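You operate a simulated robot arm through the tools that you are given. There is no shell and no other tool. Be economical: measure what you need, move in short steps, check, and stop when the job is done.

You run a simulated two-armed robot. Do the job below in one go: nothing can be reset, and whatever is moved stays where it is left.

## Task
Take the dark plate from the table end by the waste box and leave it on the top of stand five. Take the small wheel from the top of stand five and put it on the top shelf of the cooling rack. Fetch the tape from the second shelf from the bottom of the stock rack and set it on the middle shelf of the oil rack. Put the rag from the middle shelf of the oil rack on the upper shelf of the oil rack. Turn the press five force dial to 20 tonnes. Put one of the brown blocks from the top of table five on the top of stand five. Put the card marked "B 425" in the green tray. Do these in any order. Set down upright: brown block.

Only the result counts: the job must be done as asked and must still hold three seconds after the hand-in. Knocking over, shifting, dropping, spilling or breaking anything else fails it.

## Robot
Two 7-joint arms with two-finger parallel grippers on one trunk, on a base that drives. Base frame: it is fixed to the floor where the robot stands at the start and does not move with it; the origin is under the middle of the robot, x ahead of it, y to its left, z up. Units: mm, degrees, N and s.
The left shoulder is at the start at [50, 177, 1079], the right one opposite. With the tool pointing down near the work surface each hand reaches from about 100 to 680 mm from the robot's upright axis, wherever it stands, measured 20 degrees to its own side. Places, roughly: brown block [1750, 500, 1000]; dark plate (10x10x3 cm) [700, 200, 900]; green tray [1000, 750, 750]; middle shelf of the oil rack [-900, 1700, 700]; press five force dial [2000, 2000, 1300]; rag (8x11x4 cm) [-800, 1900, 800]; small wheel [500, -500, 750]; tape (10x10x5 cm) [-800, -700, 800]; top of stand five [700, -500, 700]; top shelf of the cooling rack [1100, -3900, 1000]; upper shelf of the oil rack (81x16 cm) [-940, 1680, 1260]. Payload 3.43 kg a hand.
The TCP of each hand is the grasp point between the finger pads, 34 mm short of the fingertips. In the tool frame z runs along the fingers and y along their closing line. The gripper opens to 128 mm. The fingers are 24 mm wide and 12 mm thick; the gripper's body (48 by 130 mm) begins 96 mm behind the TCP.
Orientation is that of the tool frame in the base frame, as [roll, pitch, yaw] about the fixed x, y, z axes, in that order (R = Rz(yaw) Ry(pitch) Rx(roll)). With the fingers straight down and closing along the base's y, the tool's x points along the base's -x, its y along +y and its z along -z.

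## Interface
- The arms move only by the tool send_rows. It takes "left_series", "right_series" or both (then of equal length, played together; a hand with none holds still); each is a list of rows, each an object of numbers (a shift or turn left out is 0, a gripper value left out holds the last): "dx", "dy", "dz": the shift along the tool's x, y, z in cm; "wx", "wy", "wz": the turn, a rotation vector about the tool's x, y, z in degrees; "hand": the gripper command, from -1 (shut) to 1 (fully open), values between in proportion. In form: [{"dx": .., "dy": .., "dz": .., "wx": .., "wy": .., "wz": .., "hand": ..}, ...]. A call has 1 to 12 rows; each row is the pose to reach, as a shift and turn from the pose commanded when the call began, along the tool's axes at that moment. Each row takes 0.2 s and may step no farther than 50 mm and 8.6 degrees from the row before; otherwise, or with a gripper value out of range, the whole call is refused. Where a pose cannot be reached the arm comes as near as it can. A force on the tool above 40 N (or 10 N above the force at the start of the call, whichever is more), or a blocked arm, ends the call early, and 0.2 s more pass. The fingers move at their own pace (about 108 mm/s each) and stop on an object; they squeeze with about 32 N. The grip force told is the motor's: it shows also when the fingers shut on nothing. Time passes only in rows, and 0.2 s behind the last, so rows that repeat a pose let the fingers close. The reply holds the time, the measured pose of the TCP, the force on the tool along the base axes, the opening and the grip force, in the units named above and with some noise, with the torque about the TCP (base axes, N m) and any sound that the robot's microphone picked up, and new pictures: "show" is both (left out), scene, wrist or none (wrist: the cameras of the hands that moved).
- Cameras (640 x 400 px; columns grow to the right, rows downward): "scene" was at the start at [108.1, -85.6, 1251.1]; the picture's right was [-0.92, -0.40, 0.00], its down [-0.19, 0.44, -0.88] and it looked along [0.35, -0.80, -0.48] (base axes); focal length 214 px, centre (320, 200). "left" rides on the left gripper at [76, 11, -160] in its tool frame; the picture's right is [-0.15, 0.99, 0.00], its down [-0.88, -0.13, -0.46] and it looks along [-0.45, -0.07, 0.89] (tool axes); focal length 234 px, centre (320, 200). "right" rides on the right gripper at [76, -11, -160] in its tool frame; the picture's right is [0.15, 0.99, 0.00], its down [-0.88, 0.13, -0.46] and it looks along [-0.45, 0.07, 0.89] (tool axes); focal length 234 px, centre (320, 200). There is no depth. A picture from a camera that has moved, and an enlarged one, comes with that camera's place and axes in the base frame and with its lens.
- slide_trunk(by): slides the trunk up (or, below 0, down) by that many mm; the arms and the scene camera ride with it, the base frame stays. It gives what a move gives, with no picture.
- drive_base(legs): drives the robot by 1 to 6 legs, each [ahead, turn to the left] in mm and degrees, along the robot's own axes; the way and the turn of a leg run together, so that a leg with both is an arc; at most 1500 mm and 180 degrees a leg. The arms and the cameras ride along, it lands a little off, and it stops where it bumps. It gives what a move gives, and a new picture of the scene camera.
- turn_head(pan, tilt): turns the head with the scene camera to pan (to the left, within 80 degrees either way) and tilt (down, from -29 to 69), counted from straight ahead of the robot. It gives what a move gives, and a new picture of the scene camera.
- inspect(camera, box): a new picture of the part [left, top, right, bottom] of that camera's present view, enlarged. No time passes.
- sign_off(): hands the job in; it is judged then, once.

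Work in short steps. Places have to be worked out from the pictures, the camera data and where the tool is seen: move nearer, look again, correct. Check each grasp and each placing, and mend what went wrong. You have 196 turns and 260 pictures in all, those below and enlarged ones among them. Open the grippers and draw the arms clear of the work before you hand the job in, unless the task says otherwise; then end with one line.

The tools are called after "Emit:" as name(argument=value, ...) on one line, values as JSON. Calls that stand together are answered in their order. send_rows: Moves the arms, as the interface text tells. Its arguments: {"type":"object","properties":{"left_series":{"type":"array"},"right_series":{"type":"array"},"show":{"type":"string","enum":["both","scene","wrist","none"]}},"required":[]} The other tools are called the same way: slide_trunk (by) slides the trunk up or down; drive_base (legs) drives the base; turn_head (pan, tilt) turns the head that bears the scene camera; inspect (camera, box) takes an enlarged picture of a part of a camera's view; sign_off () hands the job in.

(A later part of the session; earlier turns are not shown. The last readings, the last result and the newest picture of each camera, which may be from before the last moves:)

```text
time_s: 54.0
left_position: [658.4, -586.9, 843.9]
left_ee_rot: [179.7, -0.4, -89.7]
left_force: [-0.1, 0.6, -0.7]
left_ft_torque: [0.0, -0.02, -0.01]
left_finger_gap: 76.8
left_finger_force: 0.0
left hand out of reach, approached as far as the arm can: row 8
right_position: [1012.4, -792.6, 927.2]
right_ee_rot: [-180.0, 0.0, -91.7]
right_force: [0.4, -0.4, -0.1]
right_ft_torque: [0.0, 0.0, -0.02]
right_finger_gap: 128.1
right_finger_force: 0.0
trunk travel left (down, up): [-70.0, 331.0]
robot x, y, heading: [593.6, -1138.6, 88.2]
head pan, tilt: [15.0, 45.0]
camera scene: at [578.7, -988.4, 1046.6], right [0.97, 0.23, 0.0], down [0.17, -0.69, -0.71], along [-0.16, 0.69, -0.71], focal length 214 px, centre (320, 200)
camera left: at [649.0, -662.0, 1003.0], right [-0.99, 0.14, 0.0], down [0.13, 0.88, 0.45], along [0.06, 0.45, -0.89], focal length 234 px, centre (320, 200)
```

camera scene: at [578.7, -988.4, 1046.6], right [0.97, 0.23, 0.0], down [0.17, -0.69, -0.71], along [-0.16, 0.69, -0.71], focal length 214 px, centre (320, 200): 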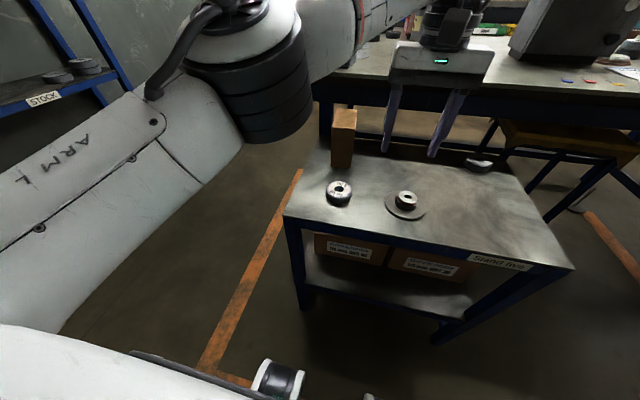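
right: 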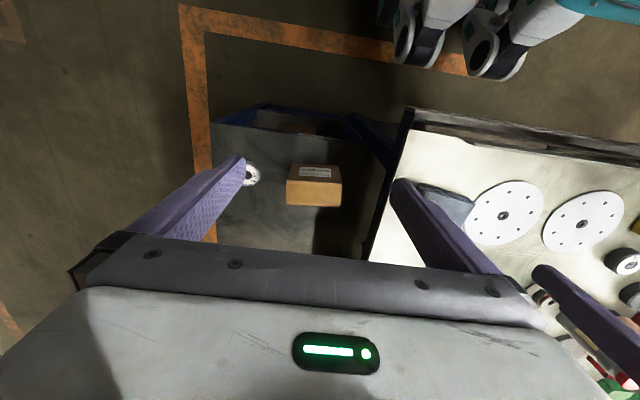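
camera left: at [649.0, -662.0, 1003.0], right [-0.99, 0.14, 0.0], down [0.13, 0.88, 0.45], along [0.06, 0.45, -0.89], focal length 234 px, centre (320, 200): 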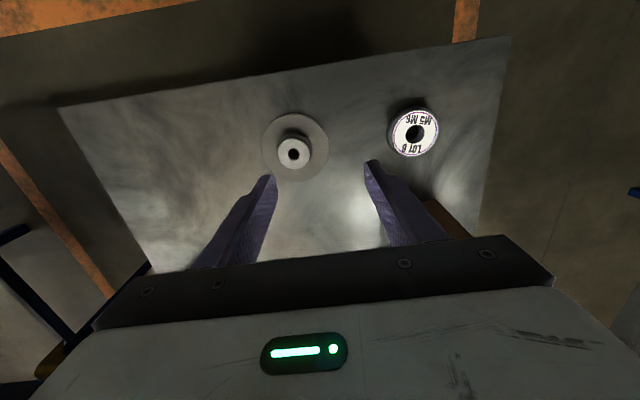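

Plate stands well. Next the small wheel at about (533,−584): move over it, opened, and lower to z 720.

Emit:
send_rows(left_series=[{"dy": 4, "hand": 0.8}, {"dy": 8}, {"dx": -0.3, "dy": 12.4}, {"dx": -0.3, "dy": 12.4, "dz": 4}, {"dx": -0.3, "dy": 12.4, "dz": 8}, {"dx": -0.3, "dy": 12.4, "dz": 12}], show="both")

```text
time_s: 55.4
left_position: [552.3, -586.2, 733.3]
left_ee_rot: [179.6, 0.9, -91.7]
left_force: [1.1, -0.3, 0.0]
left_ft_torque: [0.0, -0.02, 0.03]
left_finger_gap: 115.3
left_finger_force: 0.0
right_position: [1012.1, -792.6, 927.4]
right_ee_rot: [179.9, -0.1, -91.4]
right_force: [0.0, 0.2, -0.1]
right_ft_torque: [0.03, 0.0, -0.02]
right_finger_gap: 127.9
right_finger_force: 0.0
trunk travel left (down, up): [-70.0, 331.0]
robot x, y, heading: [590.4, -1135.2, 88.7]
head pan, tilt: [15.0, 45.0]
camera scene: at [578.7, -988.5, 1046.7], right [0.97, 0.23, 0.0], down [0.17, -0.69, -0.71], along [-0.17, 0.69, -0.71], focal length 214 px, centre (320, 200)
camera left: at [541.3, -664.5, 892.6], right [-0.98, 0.18, 0.01], down [0.16, 0.87, 0.47], along [0.07, 0.46, -0.88], focal length 234 px, centre (320, 200)
```

scene: 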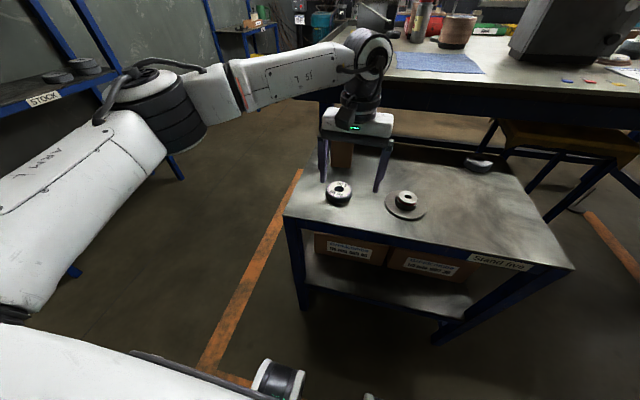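
left: 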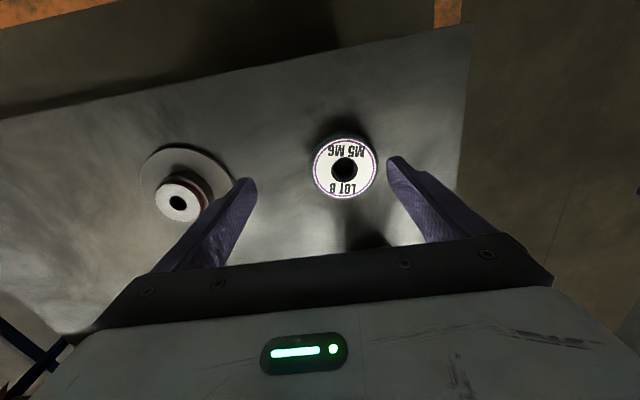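

Wheel centre at (529,−584). I shift 2.3 cm, lower to z 690, and close.

Emit:
send_rows(left_series=[{"dy": 2.3}, {"dy": 2.3, "dz": 2}, {"dy": 2.3, "dz": 4.2}, {"dy": 2.3, "dz": 4.2, "hand": -1}, {"dy": 2.3, "dz": 4.2}, {"dy": 2.3, "dz": 4.2}], show="both")

```text
time_s: 56.8
left_position: [533.1, -586.1, 693.3]
left_ee_rot: [179.7, 1.1, -91.9]
left_force: [8.2, 3.0, 17.7]
left_ft_torque: [-0.18, -1.04, 0.2]
left_finger_gap: 67.1
left_finger_force: 31.9
right_position: [1012.6, -795.0, 926.7]
right_ee_rot: [179.9, 0.2, -91.6]
right_force: [0.0, 0.0, -0.4]
right_ft_torque: [0.0, -0.01, 0.01]
right_finger_gap: 127.9
right_finger_force: 0.1
trunk travel left (down, up): [-70.0, 331.0]
robot x, y, heading: [596.7, -1137.8, 88.2]
head pan, tilt: [15.0, 45.0]
camera scene: at [579.3, -989.5, 1047.1], right [0.97, 0.23, 0.0], down [0.16, -0.69, -0.71], along [-0.17, 0.69, -0.71], focal length 214 px, centre (320, 200)
camera left: at [520.5, -665.3, 852.8], right [-0.98, 0.18, 0.01], down [0.16, 0.87, 0.47], along [0.08, 0.47, -0.88], focal length 234 px, centre (320, 200)
```

scene: 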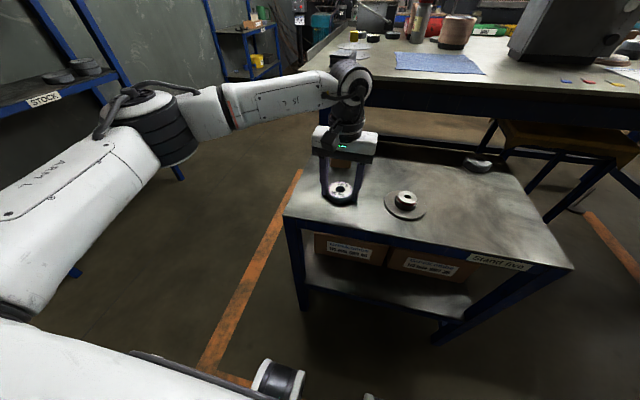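
left: 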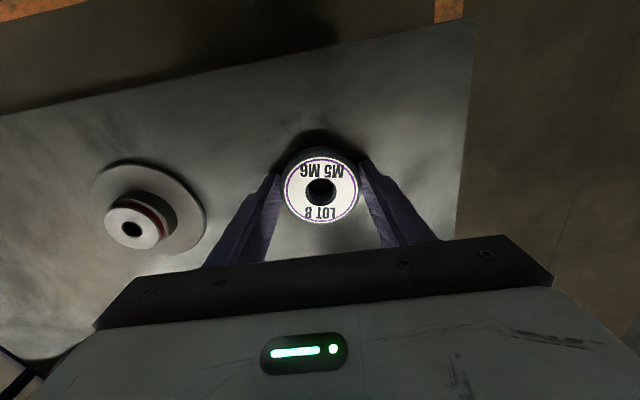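

Wheel gripped (67 mm). I lift it and draw in, and raise the trunk again.

Emit:
send_rows(left_series=[{"dz": -3}, {"dz": -7}, {"dz": -11}, {"dz": -15}, {"dx": 4, "dz": -17}, {"dx": 8, "dz": -17}, {"dx": 12, "dz": -17}], show="wrist")

Emit:
slide_trunk(by=180)

Emit:
turn_head(pan=-20, tilt=15)

```text
time_s: 58.4
left_position: [526.6, -709.8, 857.9]
left_ee_rot: [179.5, 0.8, -91.6]
left_force: [1.3, -1.1, -1.8]
left_ft_torque: [-0.02, 0.01, -0.01]
left_finger_gap: 67.0
left_finger_force: 31.9
right_position: [1013.3, -793.2, 928.9]
right_ee_rot: [180.0, 0.0, -91.5]
right_force: [0.2, -0.4, -0.1]
right_ft_torque: [0.02, -0.02, -0.02]
right_finger_gap: 127.9
right_finger_force: 0.0
trunk travel left (down, up): [-70.0, 331.0]
robot x, y, heading: [596.2, -1138.2, 88.4]
head pan, tilt: [15.0, 45.0]
camera left: at [515.8, -787.6, 1017.4], right [-0.98, 0.17, 0.01], down [0.16, 0.87, 0.47], along [0.07, 0.46, -0.88], focal length 234 px, centre (320, 200)
```

left: 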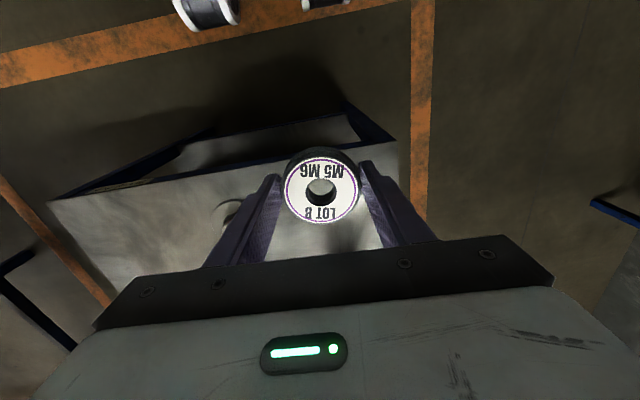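

```text
time_s: 60.4
left_position: [528.7, -708.4, 1038.5]
left_ee_rot: [179.5, 0.7, -91.7]
left_force: [0.3, -0.1, -1.9]
left_ft_torque: [0.01, 0.0, 0.01]
left_finger_gap: 66.5
left_finger_force: 32.1
right_position: [1013.0, -791.5, 1108.0]
right_ee_rot: [-180.0, 0.0, -91.4]
right_force: [1.1, -1.0, -0.7]
right_ft_torque: [-0.05, -0.02, 0.0]
right_finger_gap: 128.0
right_finger_force: 0.1
trunk travel left (down, up): [-250.0, 151.0]
robot x, y, heading: [595.8, -1133.6, 88.6]
head pan, tilt: [15.0, 45.0]
```

```text
time_s: 61.4
left_position: [528.3, -709.1, 1039.3]
left_ee_rot: [179.6, 0.9, -91.7]
left_force: [0.0, 0.0, -2.3]
left_ft_torque: [0.01, -0.02, 0.0]
left_finger_gap: 66.9
left_finger_force: 32.0
right_position: [1012.4, -792.5, 1107.3]
right_ee_rot: [-180.0, 0.0, -91.4]
right_force: [-0.3, 0.3, 0.5]
right_ft_torque: [-0.04, -0.01, -0.02]
right_finger_gap: 128.1
right_finger_force: 0.0
trunk travel left (down, up): [-250.0, 151.0]
robot x, y, heading: [595.9, -1136.7, 88.6]
head pan, tilt: [-20.0, 15.0]
camera scene: at [631.8, -980.5, 1273.4], right [0.93, -0.37, 0.0], down [-0.09, -0.24, -0.97], along [0.35, 0.9, -0.26], focal length 214 px, centre (320, 200)
```

scene: 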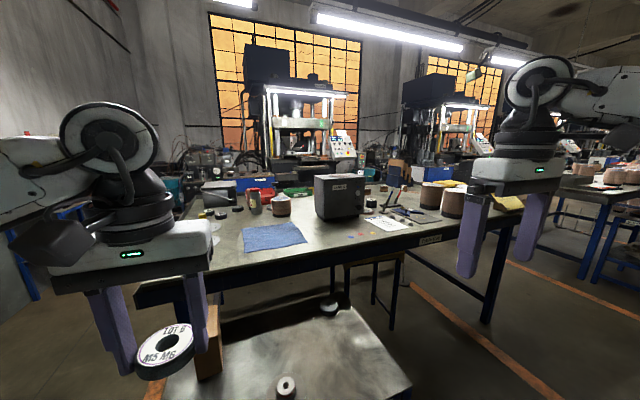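

Drive towards the cooling rack at about (1100,−3900), stop midway to look.

Emit:
drive_base(legs=[[0, -166], [1200, 0]])

Emit:
turn_head(pan=-5, tilt=20)

```text
time_s: 74.2
left_position: [1128.9, -2677.0, 1038.8]
left_ee_rot: [179.5, 0.8, 106.7]
left_force: [0.2, -0.5, -0.6]
left_ft_torque: [0.01, 0.02, -0.01]
left_finger_gap: 67.0
left_finger_force: 31.7
right_position: [642.2, -2749.6, 1107.5]
right_ee_rot: [-179.9, -0.1, 106.8]
right_force: [0.0, -0.4, -0.4]
right_ft_torque: [-0.01, 0.01, 0.0]
right_finger_gap: 128.0
right_finger_force: 0.2
trunk travel left (down, up): [-250.0, 151.0]
robot x, y, heading: [929.6, -2291.3, -72.9]
head pan, tilt: [-20.0, 15.0]
camera scene: at [948.9, -2455.2, 1273.5], right [-1.0, 0.05, 0.0], down [0.01, 0.26, -0.97], along [-0.05, -0.96, -0.26], focal length 214 px, centre (320, 200)
```

scene: 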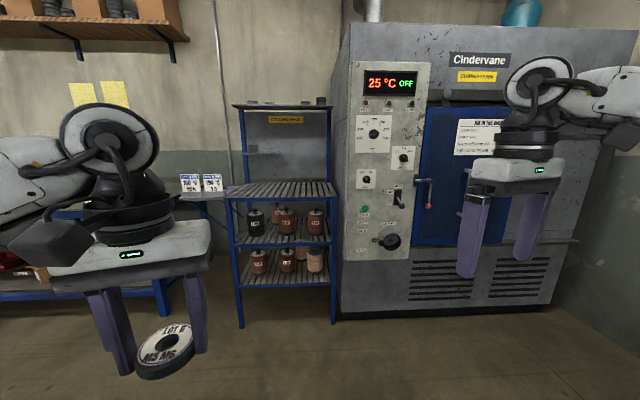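

```text
time_s: 74.9
left_position: [1129.5, -2675.4, 1039.1]
left_ee_rot: [179.5, 0.7, 106.8]
left_force: [-0.3, 0.5, -1.8]
left_ft_torque: [-0.01, 0.0, 0.0]
left_finger_gap: 66.8
left_finger_force: 31.2
right_position: [643.6, -2750.2, 1107.5]
right_ee_rot: [179.9, -0.1, 106.8]
right_force: [0.1, -0.2, -0.8]
right_ft_torque: [-0.02, -0.02, 0.01]
right_finger_gap: 128.0
right_finger_force: 0.2
trunk travel left (down, up): [-250.0, 151.0]
robot x, y, heading: [929.1, -2293.6, -72.9]
head pan, tilt: [-5.0, 20.0]
camera scene: at [973.1, -2452.9, 1265.4], right [-0.98, -0.21, 0.0], down [-0.07, 0.33, -0.94], along [0.19, -0.92, -0.34], focal length 214 px, centre (320, 200)
```

scene: 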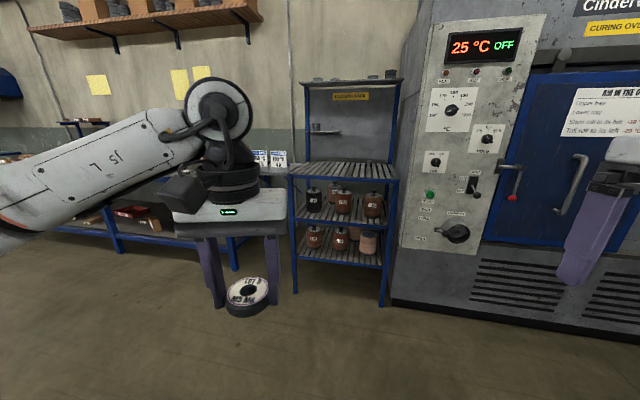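

Zoom on the rack and on the cards beside it.

Emit:
inspect(camera="scene", box=[240, 60, 420, 290])

Emit:
inspect(camera="scene", box=[245, 140, 300, 175])

```text
1.74 times, centred on (330, 175) of scene
camera zoom: at [973.1, -2452.9, 1265.4], right [-0.98, -0.21, 0.0], down [-0.07, 0.33, -0.94], along [0.19, -0.92, -0.34], focal length 373 px, centre (303, 244)
```

zoom: 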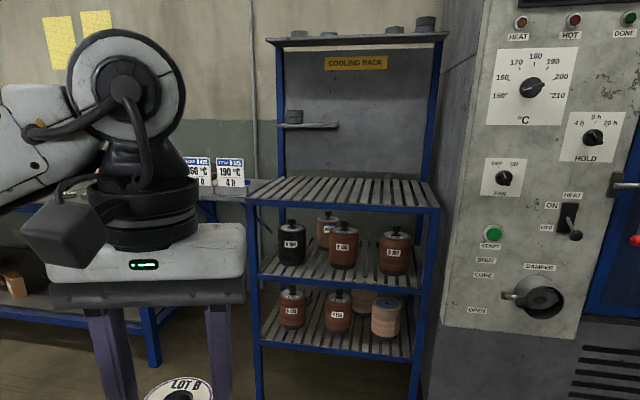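

```text
11.43 times, centred on (272, 158) of scene
camera zoom: at [973.1, -2452.9, 1265.4], right [-0.98, -0.21, 0.0], down [-0.07, 0.33, -0.94], along [0.19, -0.92, -0.34], focal length 2451 px, centre (863, 686)
```

zoom: 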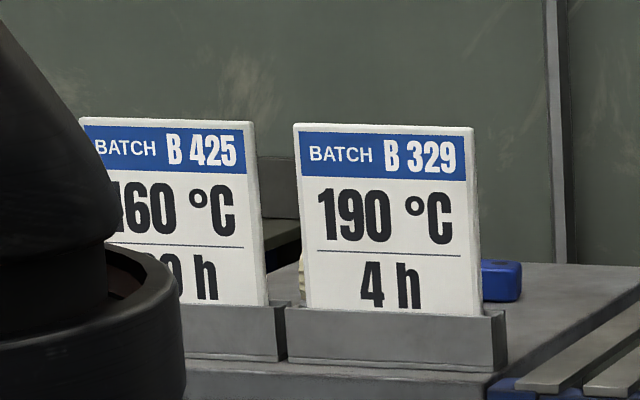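

Card "B 425" stands in a holder right beside the cooling rack; the slatted shelf (~z 980) is the top shelf. I tuck the right arm in, then drive nearer.

Emit:
send_rows(right_series=[{"dx": 4, "dy": 2}, {"dx": 8, "dy": 4}, {"dx": 12, "dy": 7}, {"dx": 14, "dy": 11}], show="none")

Emit:
drive_base(legs=[[0, -4], [850, 0], [0, -13]])

```text
time_s: 75.9
left_position: [1129.7, -2676.6, 1038.1]
left_ee_rot: [179.4, 0.8, 106.7]
left_force: [-1.1, 0.5, -0.7]
left_ft_torque: [0.02, -0.03, 0.01]
left_finger_gap: 66.9
left_finger_force: 31.9
right_position: [710.5, -2581.6, 1108.0]
right_ee_rot: [-179.9, 0.0, 106.9]
right_force: [-0.7, -0.1, 0.3]
right_ft_torque: [-0.01, 0.01, 0.0]
right_finger_gap: 127.7
right_finger_force: 0.2
trunk travel left (down, up): [-250.0, 151.0]
robot x, y, heading: [930.5, -2291.5, -73.0]
head pan, tilt: [-5.0, 20.0]
```

```text
time_s: 81.8
left_position: [1192.9, -3555.3, 1038.7]
left_ee_rot: [179.4, 0.8, 89.4]
left_force: [-0.5, -0.2, -1.6]
left_ft_torque: [0.02, -0.01, -0.02]
left_finger_gap: 66.9
left_finger_force: 31.7
right_position: [819.4, -3339.3, 1106.2]
right_ee_rot: [179.8, 0.0, 89.5]
right_force: [0.7, -0.4, -0.3]
right_ft_torque: [0.02, 0.02, 0.01]
right_finger_gap: 128.1
right_finger_force: 0.1
trunk travel left (down, up): [-250.0, 151.0]
robot x, y, heading: [1117.2, -3127.6, -90.5]
head pan, tilt: [-5.0, 20.0]
camera scene: at [1111.4, -3294.7, 1265.3], right [-1.0, 0.1, 0.0], down [0.03, 0.34, -0.94], along [-0.09, -0.94, -0.34], focal length 214 px, centre (320, 200)
```

scene: 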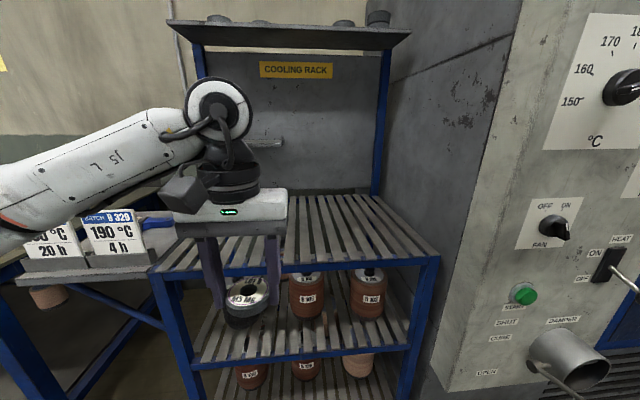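

Shelf front edge estimated y≈−3700, z≈962, x 793–1424. Wheel underside ~z 1003. I drive 120 mm further.

Emit:
drive_base(legs=[[120, 0]])

Emit:
send_rows(left_series=[{"dx": -4}, {"dx": -8, "dy": -1}, {"dx": -10, "dy": -2}], show="both")

```text
time_s: 83.0
left_position: [1192.7, -3675.0, 1037.6]
left_ee_rot: [179.4, 0.7, 89.3]
left_force: [-0.1, 0.1, -1.5]
left_ft_torque: [0.05, -0.05, 0.0]
left_finger_gap: 66.8
left_finger_force: 31.9
right_position: [819.4, -3461.1, 1107.1]
right_ee_rot: [179.9, -0.1, 89.4]
right_force: [0.4, -0.8, 0.1]
right_ft_torque: [0.03, -0.01, 0.01]
right_finger_gap: 127.8
right_finger_force: 0.0
trunk travel left (down, up): [-250.0, 151.0]
robot x, y, heading: [1119.1, -3251.2, -90.3]
head pan, tilt: [-5.0, 20.0]
camera scene: at [1111.0, -3415.3, 1265.2], right [-1.0, 0.09, 0.0], down [0.03, 0.34, -0.94], along [-0.09, -0.94, -0.34], focal length 214 px, centre (320, 200)
```

scene: 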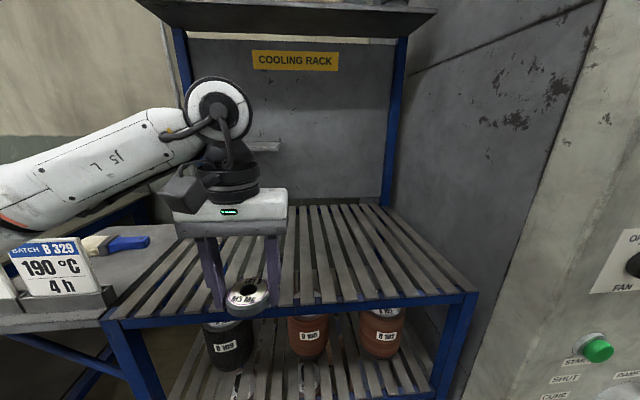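

```text
time_s: 83.8
left_position: [1171.8, -3776.2, 1039.7]
left_ee_rot: [179.5, 0.8, 89.2]
left_force: [0.0, 0.0, -2.1]
left_ft_torque: [0.02, -0.02, -0.01]
left_finger_gap: 66.8
left_finger_force: 31.9
right_position: [819.4, -3460.5, 1107.8]
right_ee_rot: [179.9, 0.0, 89.5]
right_force: [0.3, 0.6, 0.9]
right_ft_torque: [0.0, -0.01, -0.01]
right_finger_gap: 128.2
right_finger_force: 0.1
trunk travel left (down, up): [-250.0, 151.0]
robot x, y, heading: [1117.6, -3252.7, -90.4]
head pan, tilt: [-5.0, 20.0]
camera scene: at [1110.8, -3414.8, 1265.3], right [-1.0, 0.09, 0.0], down [0.03, 0.34, -0.94], along [-0.09, -0.94, -0.34], focal length 214 px, centre (320, 200)
camera left: at [1182.6, -3699.0, 1198.8], right [0.99, -0.16, 0.01], down [-0.14, -0.87, 0.47], along [-0.06, -0.46, -0.88], focal length 234 px, centre (320, 200)
```

scene: 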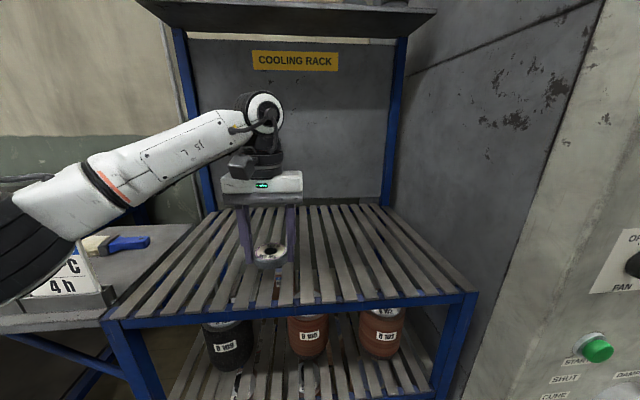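
left: 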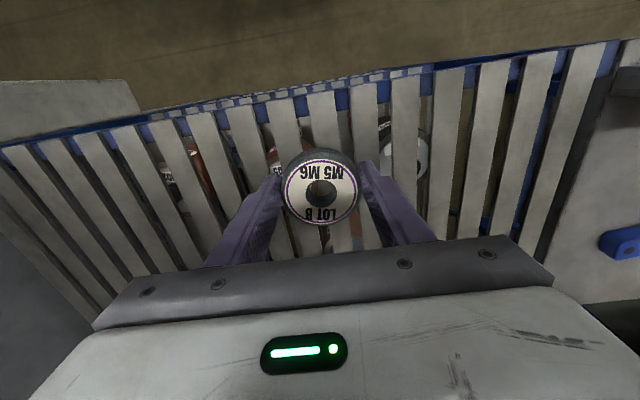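

Wheel is over the slats. I lower in fine steps until contact.

Emit:
send_rows(left_series=[{"dz": 1.5}, {"dz": 2.5}, {"dz": 3.0}, {"dz": 3.5}, {"dz": 4.0}, {"dz": 4.4}, {"dz": 4.8}], show="scene")

```text
time_s: 85.4
left_position: [1172.8, -3773.7, 994.4]
left_ee_rot: [179.7, 1.0, 89.2]
left_force: [1.3, -1.1, 11.5]
left_ft_torque: [0.05, 0.47, -0.04]
left_finger_gap: 66.6
left_finger_force: 31.8
right_position: [819.9, -3460.9, 1107.9]
right_ee_rot: [-180.0, 0.1, 89.6]
right_force: [-0.2, 0.2, 0.0]
right_ft_torque: [0.0, 0.03, 0.0]
right_finger_gap: 128.0
right_finger_force: 0.0
trunk travel left (down, up): [-250.0, 151.0]
robot x, y, heading: [1119.5, -3251.8, -90.5]
head pan, tilt: [-5.0, 20.0]
camera scene: at [1111.1, -3413.7, 1265.8], right [-1.0, 0.09, 0.0], down [0.03, 0.34, -0.94], along [-0.09, -0.94, -0.34], focal length 214 px, centre (320, 200)
```

scene: 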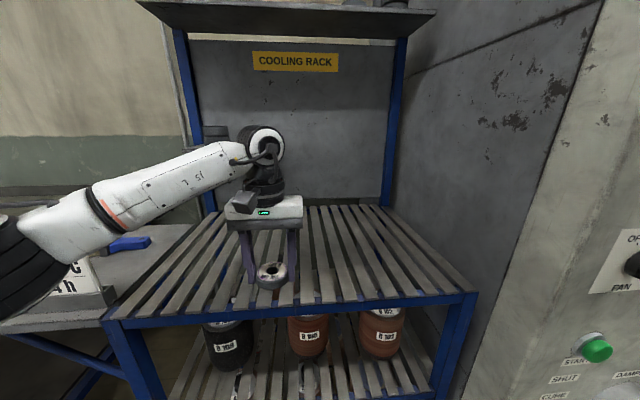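

Contact felt. Release, rise and retract the left hand.

Emit:
send_rows(left_series=[{"dz": -0.1, "hand": 0.1}, {"dz": -0.1, "hand": 0.4}, {"dz": -0.1}, {"dz": -4}, {"dz": -8}, {"dx": 2, "dz": -12}, {"dx": 6, "dz": -14}, {"dx": 10, "dz": -14}, {"dx": 14, "dz": -14}, {"dx": 18, "dz": -14}, {"dx": 22, "dz": -14}], show="both")

```text
time_s: 87.8
left_position: [1175.3, -3550.6, 1126.7]
left_ee_rot: [179.4, 0.9, 89.3]
left_force: [0.9, 0.2, 1.0]
left_ft_torque: [-0.01, 0.01, -0.02]
left_finger_gap: 89.7
left_finger_force: 0.1
right_position: [819.3, -3461.0, 1108.0]
right_ee_rot: [179.9, 0.0, 89.5]
right_force: [0.2, -0.1, 1.2]
right_ft_torque: [0.01, 0.03, 0.01]
right_finger_gap: 128.0
right_finger_force: 0.2
trunk travel left (down, up): [-250.0, 151.0]
robot x, y, heading: [1118.5, -3252.2, -90.5]
head pan, tilt: [-5.0, 20.0]
camera scene: at [1110.9, -3414.3, 1265.4], right [-1.0, 0.09, 0.0], down [0.03, 0.34, -0.94], along [-0.09, -0.94, -0.34], focal length 214 px, centre (320, 200)
camera left: at [1186.2, -3474.2, 1286.4], right [0.99, -0.16, 0.01], down [-0.14, -0.87, 0.47], along [-0.06, -0.46, -0.88], focal length 234 px, centre (320, 200)
```

scene: 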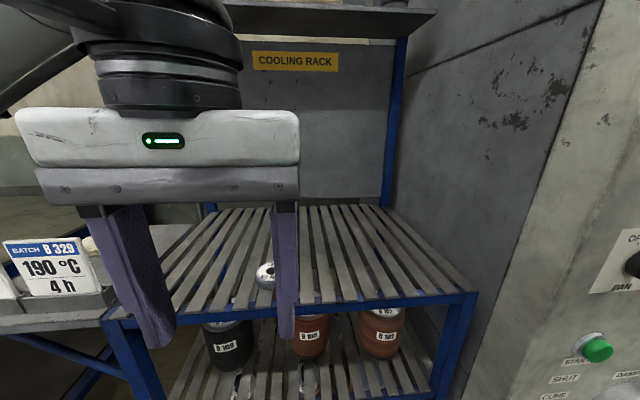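
left: 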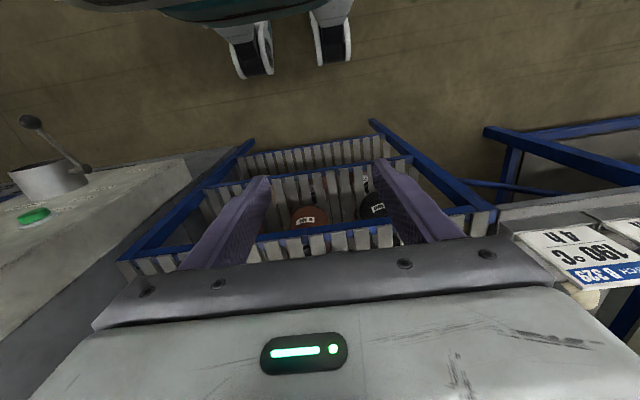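

Wheel placed. Look left at the cards.

Emit:
turn_head(pan=35, tilt=30)

```text
time_s: 88.9
left_position: [1175.8, -3553.3, 1127.3]
left_ee_rot: [179.5, 0.8, 89.2]
left_force: [-0.7, 0.6, -0.8]
left_ft_torque: [0.01, -0.01, 0.0]
left_finger_gap: 89.6
left_finger_force: 0.1
right_position: [819.5, -3461.1, 1107.0]
right_ee_rot: [180.0, 0.0, 89.5]
right_force: [1.0, -0.3, 0.4]
right_ft_torque: [-0.01, -0.02, -0.05]
right_finger_gap: 127.7
right_finger_force: 0.0
trunk travel left (down, up): [-250.0, 151.0]
robot x, y, heading: [1117.2, -3249.7, -90.4]
head pan, tilt: [35.0, 30.0]
camera scene: at [1171.0, -3396.3, 1249.3], right [-0.82, -0.57, 0.0], down [-0.28, 0.41, -0.87], along [0.49, -0.71, -0.5], focal length 214 px, centre (320, 200)
```

scene: 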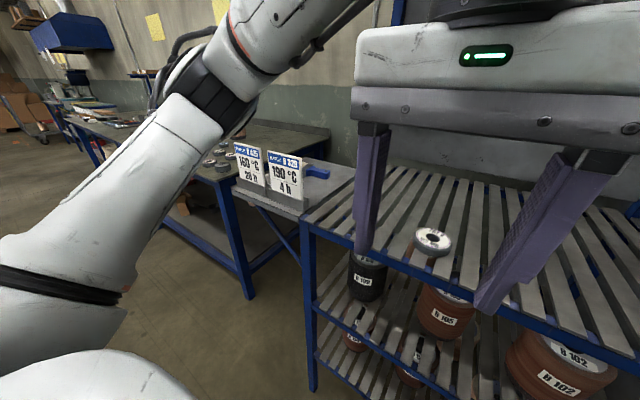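

Card B 425 centre is about (1639,−3735,1038), facing the robot. I back off and shift 420 mm to the left to stand before it.

Emit:
drive_base(legs=[[-200, 0], [0, 90], [400, 0], [0, -90], [150, 0]])

Emit:
turn_head(pan=10, tilt=25)

```text
time_s: 101.1
left_position: [1573.4, -3509.8, 1126.3]
left_ee_rot: [179.6, 0.8, 89.6]
left_force: [0.7, -0.4, -0.4]
left_ft_torque: [0.04, -0.03, 0.01]
left_finger_gap: 89.8
left_finger_force: 0.0
right_position: [1217.7, -3420.0, 1107.7]
right_ee_rot: [179.9, 0.0, 89.7]
right_force: [0.5, -0.6, -0.1]
right_ft_torque: [0.05, 0.01, 0.02]
right_finger_gap: 127.9
right_finger_force: 0.0
trunk travel left (down, up): [-250.0, 151.0]
robot x, y, heading: [1516.7, -3207.6, -90.0]
head pan, tilt: [35.0, 30.0]
camera scene: at [1569.3, -3353.7, 1249.2], right [-0.82, -0.57, 0.0], down [-0.29, 0.41, -0.87], along [0.49, -0.71, -0.5], focal length 214 px, centre (320, 200)
```

scene: 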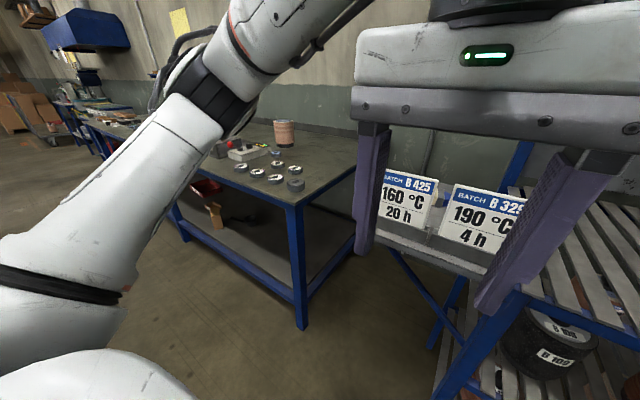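

```text
time_s: 102.0
left_position: [1573.5, -3508.8, 1127.7]
left_ee_rot: [179.4, 0.7, 89.5]
left_force: [-0.1, 1.0, -1.0]
left_ft_torque: [0.02, 0.03, -0.01]
left_finger_gap: 89.8
left_finger_force: 0.0
right_position: [1219.2, -3419.3, 1107.4]
right_ee_rot: [179.9, 0.0, 89.8]
right_force: [-0.2, 0.4, 0.0]
right_ft_torque: [0.01, -0.04, 0.02]
right_finger_gap: 128.0
right_finger_force: 0.1
trunk travel left (down, up): [-250.0, 151.0]
robot x, y, heading: [1519.0, -3205.4, -90.0]
head pan, tilt: [10.0, 25.0]
camera scene: at [1533.5, -3369.6, 1257.3], right [-0.99, -0.17, 0.0], down [-0.07, 0.42, -0.91], along [0.15, -0.89, -0.42], focal length 214 px, centre (320, 200)
```

scene: 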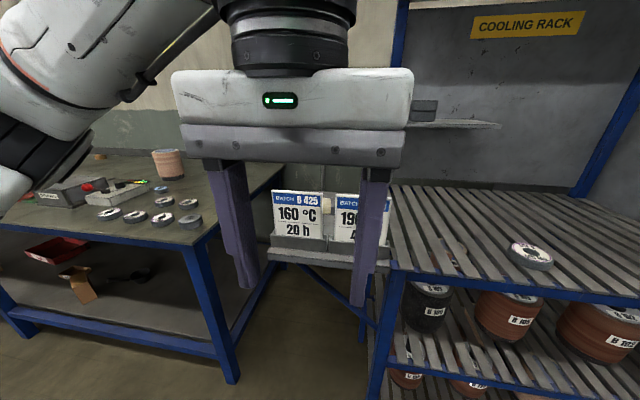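

I raise the hand and turn it by 90° so the fingers can pinch the card front-to-back.

Emit:
send_rows(left_series=[{"dz": -2, "wz": 8.2}, {"dz": -4, "wz": 16.4}, {"dz": -5, "wz": 24.6}, {"dz": -5, "wz": 32.8}, {"dz": -5, "wz": 41}, {"dz": -5, "wz": 49.2}, {"dz": -5, "wz": 57.4}, {"dz": -5, "wz": 65.6}, {"dz": -5, "wz": 73.8}, {"dz": -5, "wz": 82}, {"dz": -5, "wz": 90}], show="wrist")

```text
time_s: 104.4
left_position: [1564.5, -3480.5, 1158.1]
left_ee_rot: [179.1, -0.4, -0.4]
left_force: [0.9, 0.3, 0.0]
left_ft_torque: [-0.01, -0.04, 0.02]
left_finger_gap: 89.7
left_finger_force: 0.0
left hand out of reach, approached as far as the arm can: row 10, 11
right_position: [1218.2, -3418.3, 1107.1]
right_ee_rot: [180.0, 0.0, 89.8]
right_force: [0.4, -0.1, 0.1]
right_ft_torque: [-0.02, -0.01, 0.01]
right_finger_gap: 127.9
right_finger_force: 0.1
trunk travel left (down, up): [-250.0, 151.0]
robot x, y, heading: [1517.7, -3207.1, -90.2]
head pan, tilt: [10.0, 25.0]
camera left: at [1639.8, -3491.2, 1319.0], right [-0.15, -0.99, 0.01], down [-0.88, 0.14, 0.45], along [-0.44, 0.06, -0.89], focal length 234 px, centre (320, 200)
```

left: 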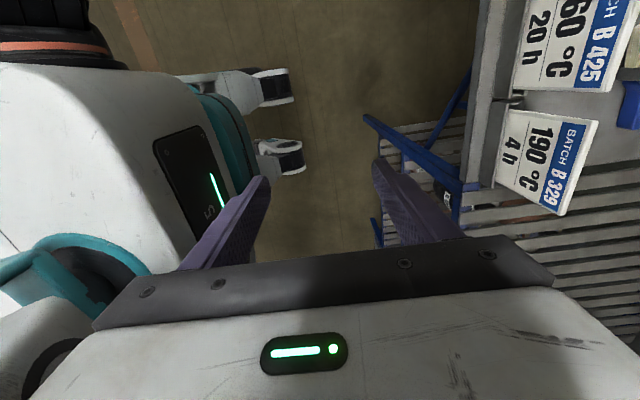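

I move over the card top (≈(1637,−3727)) at safe height.

Emit:
send_rows(left_series=[{"dx": 1.5, "dy": 4.5}, {"dx": 3, "dy": 9}, {"dx": 4.5, "dy": 13.5}, {"dx": 6, "dy": 18}, {"dx": 6.4, "dy": 21.8, "dz": 0.5}, {"dx": 6.4, "dy": 21.8, "dz": 0.5}], show="both")

```text
time_s: 105.8
left_position: [1571.8, -3512.6, 1100.8]
left_ee_rot: [179.1, -0.4, -0.4]
left_force: [0.0, -0.1, 0.9]
left_ft_torque: [0.0, 0.0, 0.02]
left_finger_gap: 89.6
left_finger_force: 0.0
left hand out of reach, approached as far as the arm can: row 1, 2, 3, 4, 5, 6
right_position: [1218.8, -3419.4, 1108.2]
right_ee_rot: [180.0, 0.0, 89.8]
right_force: [-0.3, -0.2, 0.8]
right_ft_torque: [-0.03, 0.03, -0.01]
right_finger_gap: 127.9
right_finger_force: 0.0
trunk travel left (down, up): [-250.0, 151.0]
robot x, y, heading: [1514.1, -3203.2, -90.0]
head pan, tilt: [10.0, 25.0]
camera scene: at [1533.4, -3369.5, 1257.3], right [-0.99, -0.17, 0.0], down [-0.07, 0.42, -0.91], along [0.15, -0.89, -0.42], focal length 214 px, centre (320, 200)
camera left: at [1646.2, -3522.4, 1261.5], right [-0.15, -0.99, 0.01], down [-0.88, 0.14, 0.45], along [-0.44, 0.06, -0.89], focal length 234 px, centre (320, 200)
```

scene: 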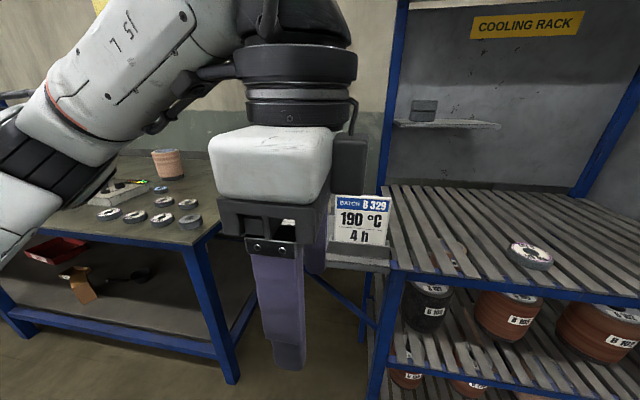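
left: 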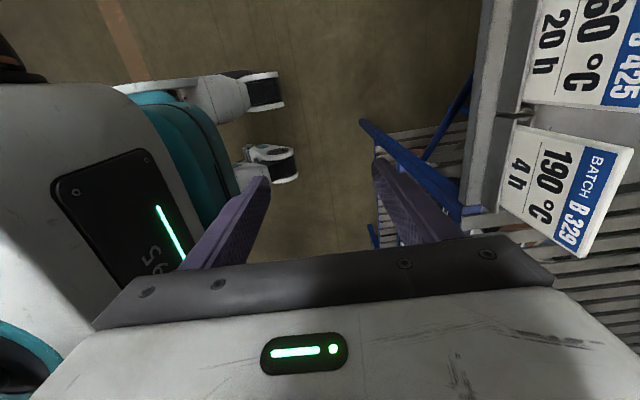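

That orientation is at the arm's reach limit here. I raise the trunk fully and try again.

Emit:
slide_trunk(by=150)

Emit:
send_rows(left_series=[{"dx": 0, "dy": 0, "dz": 0}], show="wrist")

```text
time_s: 107.6
left_position: [1571.6, -3512.3, 1250.9]
left_ee_rot: [179.1, -0.4, -0.5]
left_force: [-0.4, -0.9, 0.9]
left_ft_torque: [0.01, 0.0, 0.01]
left_finger_gap: 89.7
left_finger_force: 0.1
right_position: [1218.4, -3419.6, 1257.1]
right_ee_rot: [-180.0, 0.0, 89.9]
right_force: [0.0, -0.2, 0.7]
right_ft_torque: [0.0, -0.02, -0.01]
right_finger_gap: 128.0
right_finger_force: 0.1
trunk travel left (down, up): [-400.0, 1.0]
robot x, y, heading: [1517.7, -3206.2, -90.1]
head pan, tilt: [10.0, 25.0]
```

```text
time_s: 108.0
left_position: [1571.7, -3513.4, 1250.9]
left_ee_rot: [179.2, -0.4, -0.4]
left_force: [0.3, -0.6, 0.2]
left_ft_torque: [0.02, 0.0, 0.0]
left_finger_gap: 89.7
left_finger_force: 0.1
right_position: [1217.8, -3419.9, 1257.6]
right_ee_rot: [-180.0, 0.0, 89.9]
right_force: [0.0, -0.2, -0.4]
right_ft_torque: [0.0, -0.02, 0.03]
right_finger_gap: 128.1
right_finger_force: 0.0
trunk travel left (down, up): [-400.0, 1.0]
robot x, y, heading: [1515.2, -3206.4, -90.3]
head pan, tilt: [10.0, 25.0]
camera left: at [1646.2, -3522.5, 1411.6], right [-0.15, -0.99, 0.01], down [-0.88, 0.14, 0.45], along [-0.44, 0.06, -0.89], focal length 234 px, centre (320, 200)
```

left: 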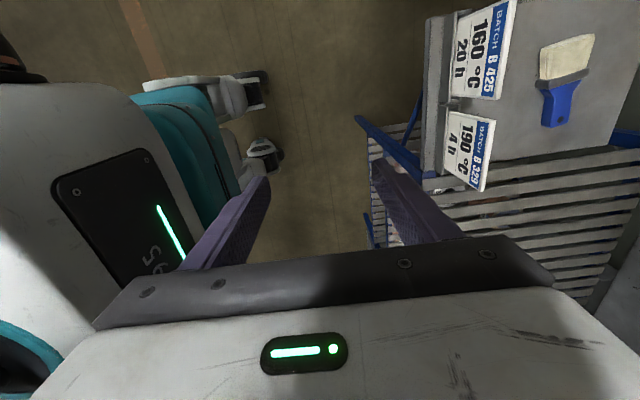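

Now with trunk high, go over the card top (≈(1643,−3736,1098)).

Emit:
send_rows(left_series=[{"dx": 1.5, "dy": 4, "dz": 1.5}, {"dx": 3, "dy": 8, "dz": 3}, {"dx": 4.5, "dy": 12, "dz": 4.5}, {"dx": 6, "dy": 16, "dz": 6}, {"dx": 7, "dy": 20, "dz": 7.5}, {"dx": 7.1, "dy": 22.3, "dz": 8}], show="both")

```text
time_s: 109.4
left_position: [1582.2, -3534.9, 1170.6]
left_ee_rot: [179.2, -0.6, -0.1]
left_force: [-0.3, -0.4, 0.4]
left_ft_torque: [-0.01, -0.01, -0.02]
left_finger_gap: 89.7
left_finger_force: 0.1
left hand out of reach, approached as far as the arm can: row 1, 2, 3, 4, 5, 6
right_position: [1217.6, -3419.5, 1257.3]
right_ee_rot: [180.0, 0.0, 89.8]
right_force: [0.8, 0.3, -0.2]
right_ft_torque: [0.02, 0.01, -0.02]
right_finger_gap: 127.7
right_finger_force: 0.0
trunk travel left (down, up): [-400.0, 1.0]
robot x, y, heading: [1517.7, -3208.8, -90.3]
head pan, tilt: [10.0, 25.0]
camera scene: at [1533.4, -3369.5, 1407.3], right [-0.99, -0.17, 0.0], down [-0.07, 0.42, -0.91], along [0.15, -0.89, -0.42], focal length 214 px, centre (320, 200)
camera left: at [1655.9, -3544.1, 1330.4], right [-0.15, -0.99, 0.02], down [-0.88, 0.14, 0.45], along [-0.44, 0.05, -0.89], focal length 234 px, centre (320, 200)
```

scene: 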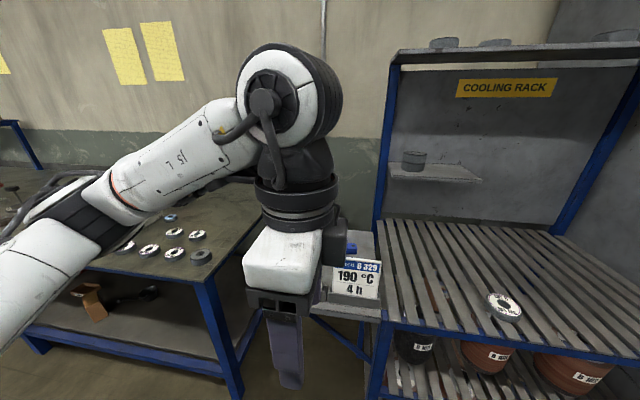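
left: 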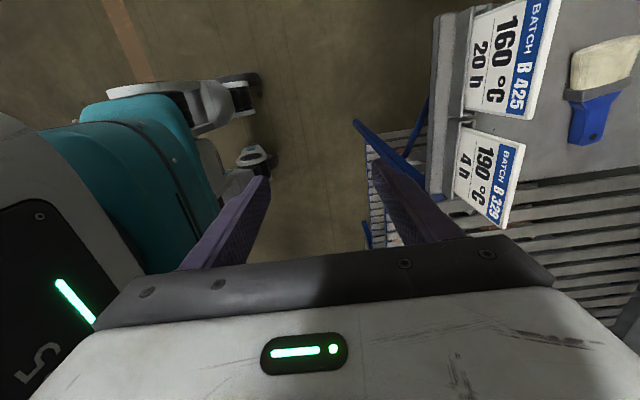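

Joint limit again. I rotate the hand the other way (180° back) so the camera side faces the other side; first retreat.

Emit:
send_rows(left_series=[{"dx": -1, "dy": -4, "dz": -3, "wz": -8}, {"dx": -2, "dy": -8, "dz": -5, "wz": -16}, {"dx": -3, "dy": -12, "dz": -5, "wz": -24}, {"dx": -4, "dy": -16, "dz": -5, "wz": -32}, {"dx": -5, "dy": -19, "dz": -5, "wz": -40}, {"dx": -5, "dy": -19, "dz": -5, "wz": -48}, {"dx": -5, "dy": -19, "dz": -5, "wz": -56}, {"dx": -5, "dy": -19, "dz": -5, "wz": -64}, {"dx": -5, "dy": -19, "dz": -5, "wz": -72}, {"dx": -5, "dy": -19, "dz": -5, "wz": -80}, {"dx": -5, "dy": -19, "dz": -5, "wz": -88}], show="none")

Emit:
send_rows(left_series=[{"wz": -8.2}, {"wz": -16.4}, {"wz": -24.6}, {"wz": -32.8}, {"wz": -41}, {"wz": -49.2}, {"wz": -57.4}, {"wz": -65.6}, {"wz": -73.8}, {"wz": -82}, {"wz": -90}], show="wrist")

```text
refused: row 1 steps farther than a row can; nothing moved
```

```text
time_s: 111.8
left_position: [1580.0, -3535.7, 1172.0]
left_ee_rot: [179.5, 0.9, 89.8]
left_force: [0.3, 0.5, 0.6]
left_ft_torque: [-0.01, 0.02, 0.01]
left_finger_gap: 89.8
left_finger_force: 0.2
right_position: [1218.1, -3419.4, 1257.4]
right_ee_rot: [180.0, 0.0, 89.8]
right_force: [0.1, -1.0, 0.1]
right_ft_torque: [0.02, 0.01, -0.02]
right_finger_gap: 127.9
right_finger_force: 0.1
trunk travel left (down, up): [-400.0, 1.0]
robot x, y, heading: [1514.3, -3205.9, -90.4]
head pan, tilt: [10.0, 25.0]
camera left: at [1591.8, -3458.5, 1331.7], right [0.99, -0.15, 0.01], down [-0.14, -0.87, 0.47], along [-0.06, -0.46, -0.88], focal length 234 px, centre (320, 200)
```

left: 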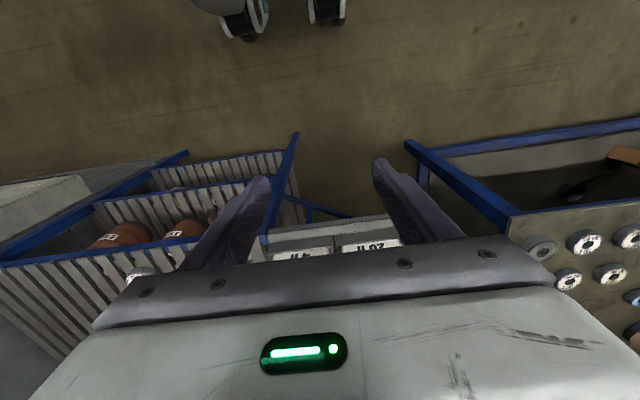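

Back at nominal. Continue rotating another −90°.

Emit:
send_rows(left_series=[{"wz": -8.2}, {"wz": -16.4}, {"wz": -24.6}, {"wz": -32.8}, {"wz": -41}, {"wz": -49.2}, {"wz": -57.4}, {"wz": -65.6}, {"wz": -73.8}, {"wz": -82}, {"wz": -90}], show="wrist")

```text
time_s: 114.2
left_position: [1580.7, -3534.8, 1173.0]
left_ee_rot: [-179.1, 0.4, 179.8]
left_force: [-0.3, 0.2, 0.1]
left_ft_torque: [-0.01, 0.02, 0.01]
left_finger_gap: 89.8
left_finger_force: 0.0
right_position: [1218.5, -3418.9, 1258.6]
right_ee_rot: [-179.9, 0.1, 89.8]
right_force: [-0.3, 0.2, 0.3]
right_ft_torque: [-0.03, -0.03, 0.0]
right_finger_gap: 128.2
right_finger_force: 0.1
trunk travel left (down, up): [-400.0, 1.0]
robot x, y, heading: [1514.8, -3207.6, -90.0]
head pan, tilt: [10.0, 25.0]
camera left: at [1504.1, -3522.4, 1332.0], right [0.15, 0.99, -0.01], down [0.88, -0.13, 0.46], along [0.46, -0.08, -0.89], focal length 234 px, centre (320, 200)
```

left: 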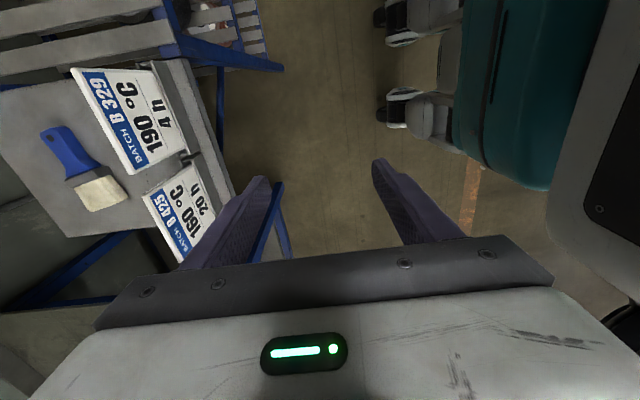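

Card top again at (1639,−3736). Move there at z 1172.

Emit:
send_rows(left_series=[{"dx": -1.5, "dy": -4.5}, {"dx": -3, "dy": -9}, {"dx": -4.5, "dy": -13.5}, {"dx": -6, "dy": -17.5}, {"dx": -6, "dy": -20.2}, {"dx": -6, "dy": -20.2}], show="both")

```text
time_s: 115.6
left_position: [1643.4, -3738.1, 1176.0]
left_ee_rot: [-179.0, 0.6, 179.6]
left_force: [-0.7, -1.0, -0.4]
left_ft_torque: [-0.03, -0.03, 0.01]
left_finger_gap: 89.4
left_finger_force: 0.0
right_position: [1218.4, -3419.8, 1258.2]
right_ee_rot: [180.0, 0.0, 89.9]
right_force: [0.5, 1.1, -0.2]
right_ft_torque: [-0.01, 0.02, 0.01]
right_finger_gap: 128.1
right_finger_force: 0.1
trunk travel left (down, up): [-400.0, 1.0]
robot x, y, heading: [1516.5, -3205.5, -90.4]
head pan, tilt: [10.0, 25.0]
camera scene: at [1533.7, -3369.4, 1407.3], right [-0.99, -0.17, 0.0], down [-0.07, 0.42, -0.91], along [0.15, -0.89, -0.42], focal length 214 px, centre (320, 200)
camera left: at [1565.4, -3724.6, 1336.1], right [0.15, 0.99, -0.01], down [0.88, -0.13, 0.46], along [0.46, -0.08, -0.89], focal length 234 px, centre (320, 200)
```

scene: 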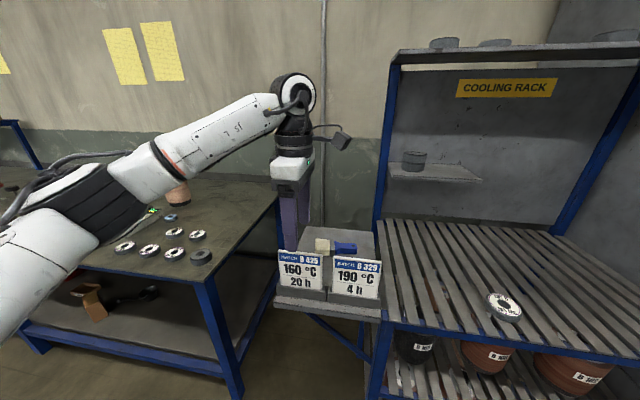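
left: 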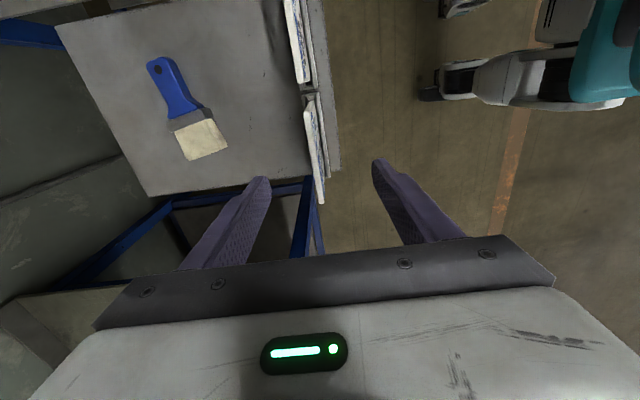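

Card runs x 1586–1692 between the fingers. I lower to z ~1083 and close.

Emit:
send_rows(left_series=[{"dy": -0.3, "dz": 3}, {"dy": -0.5, "dz": 6}, {"dy": -0.5, "dz": 9}, {"dy": -0.5, "dz": 9}, {"dy": -0.5, "dz": 9, "hand": -1}, {"dy": -0.5, "dz": 9}, {"dy": -0.5, "dz": 9}, {"dy": -0.5, "dz": 9}], show="both")

```text
time_s: 117.4
left_position: [1640.4, -3743.9, 1085.2]
left_ee_rot: [-179.1, 0.5, 179.6]
left_force: [0.7, -0.3, -0.3]
left_ft_torque: [0.02, -0.02, -0.01]
left_finger_gap: 6.4
left_finger_force: 31.8
right_position: [1218.2, -3418.5, 1258.3]
right_ee_rot: [180.0, 0.0, 89.8]
right_force: [-0.1, 0.1, -0.8]
right_ft_torque: [-0.01, 0.0, 0.0]
right_finger_gap: 128.1
right_finger_force: 0.0
trunk travel left (down, up): [-400.0, 1.0]
robot x, y, heading: [1518.4, -3204.4, -90.1]
head pan, tilt: [10.0, 25.0]
camera scene: at [1533.4, -3369.6, 1407.3], right [-0.99, -0.17, 0.0], down [-0.07, 0.42, -0.91], along [0.15, -0.89, -0.42], focal length 214 px, centre (320, 200)
camera left: at [1563.7, -3730.6, 1245.6], right [0.15, 0.99, -0.01], down [0.88, -0.13, 0.46], along [0.46, -0.08, -0.89], focal length 234 px, centre (320, 200)
```

scene: 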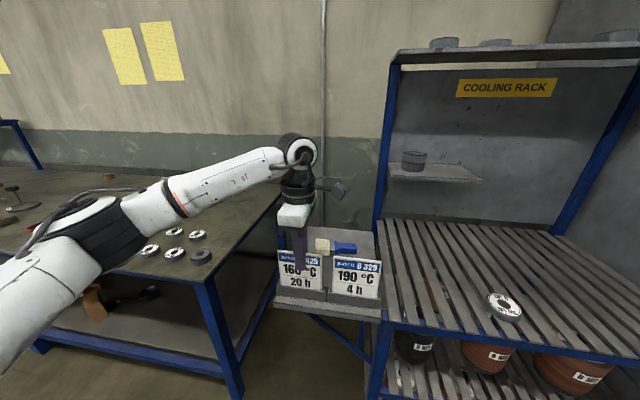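
left: 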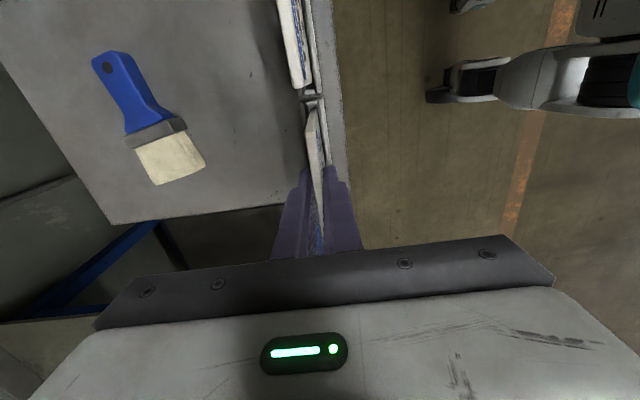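

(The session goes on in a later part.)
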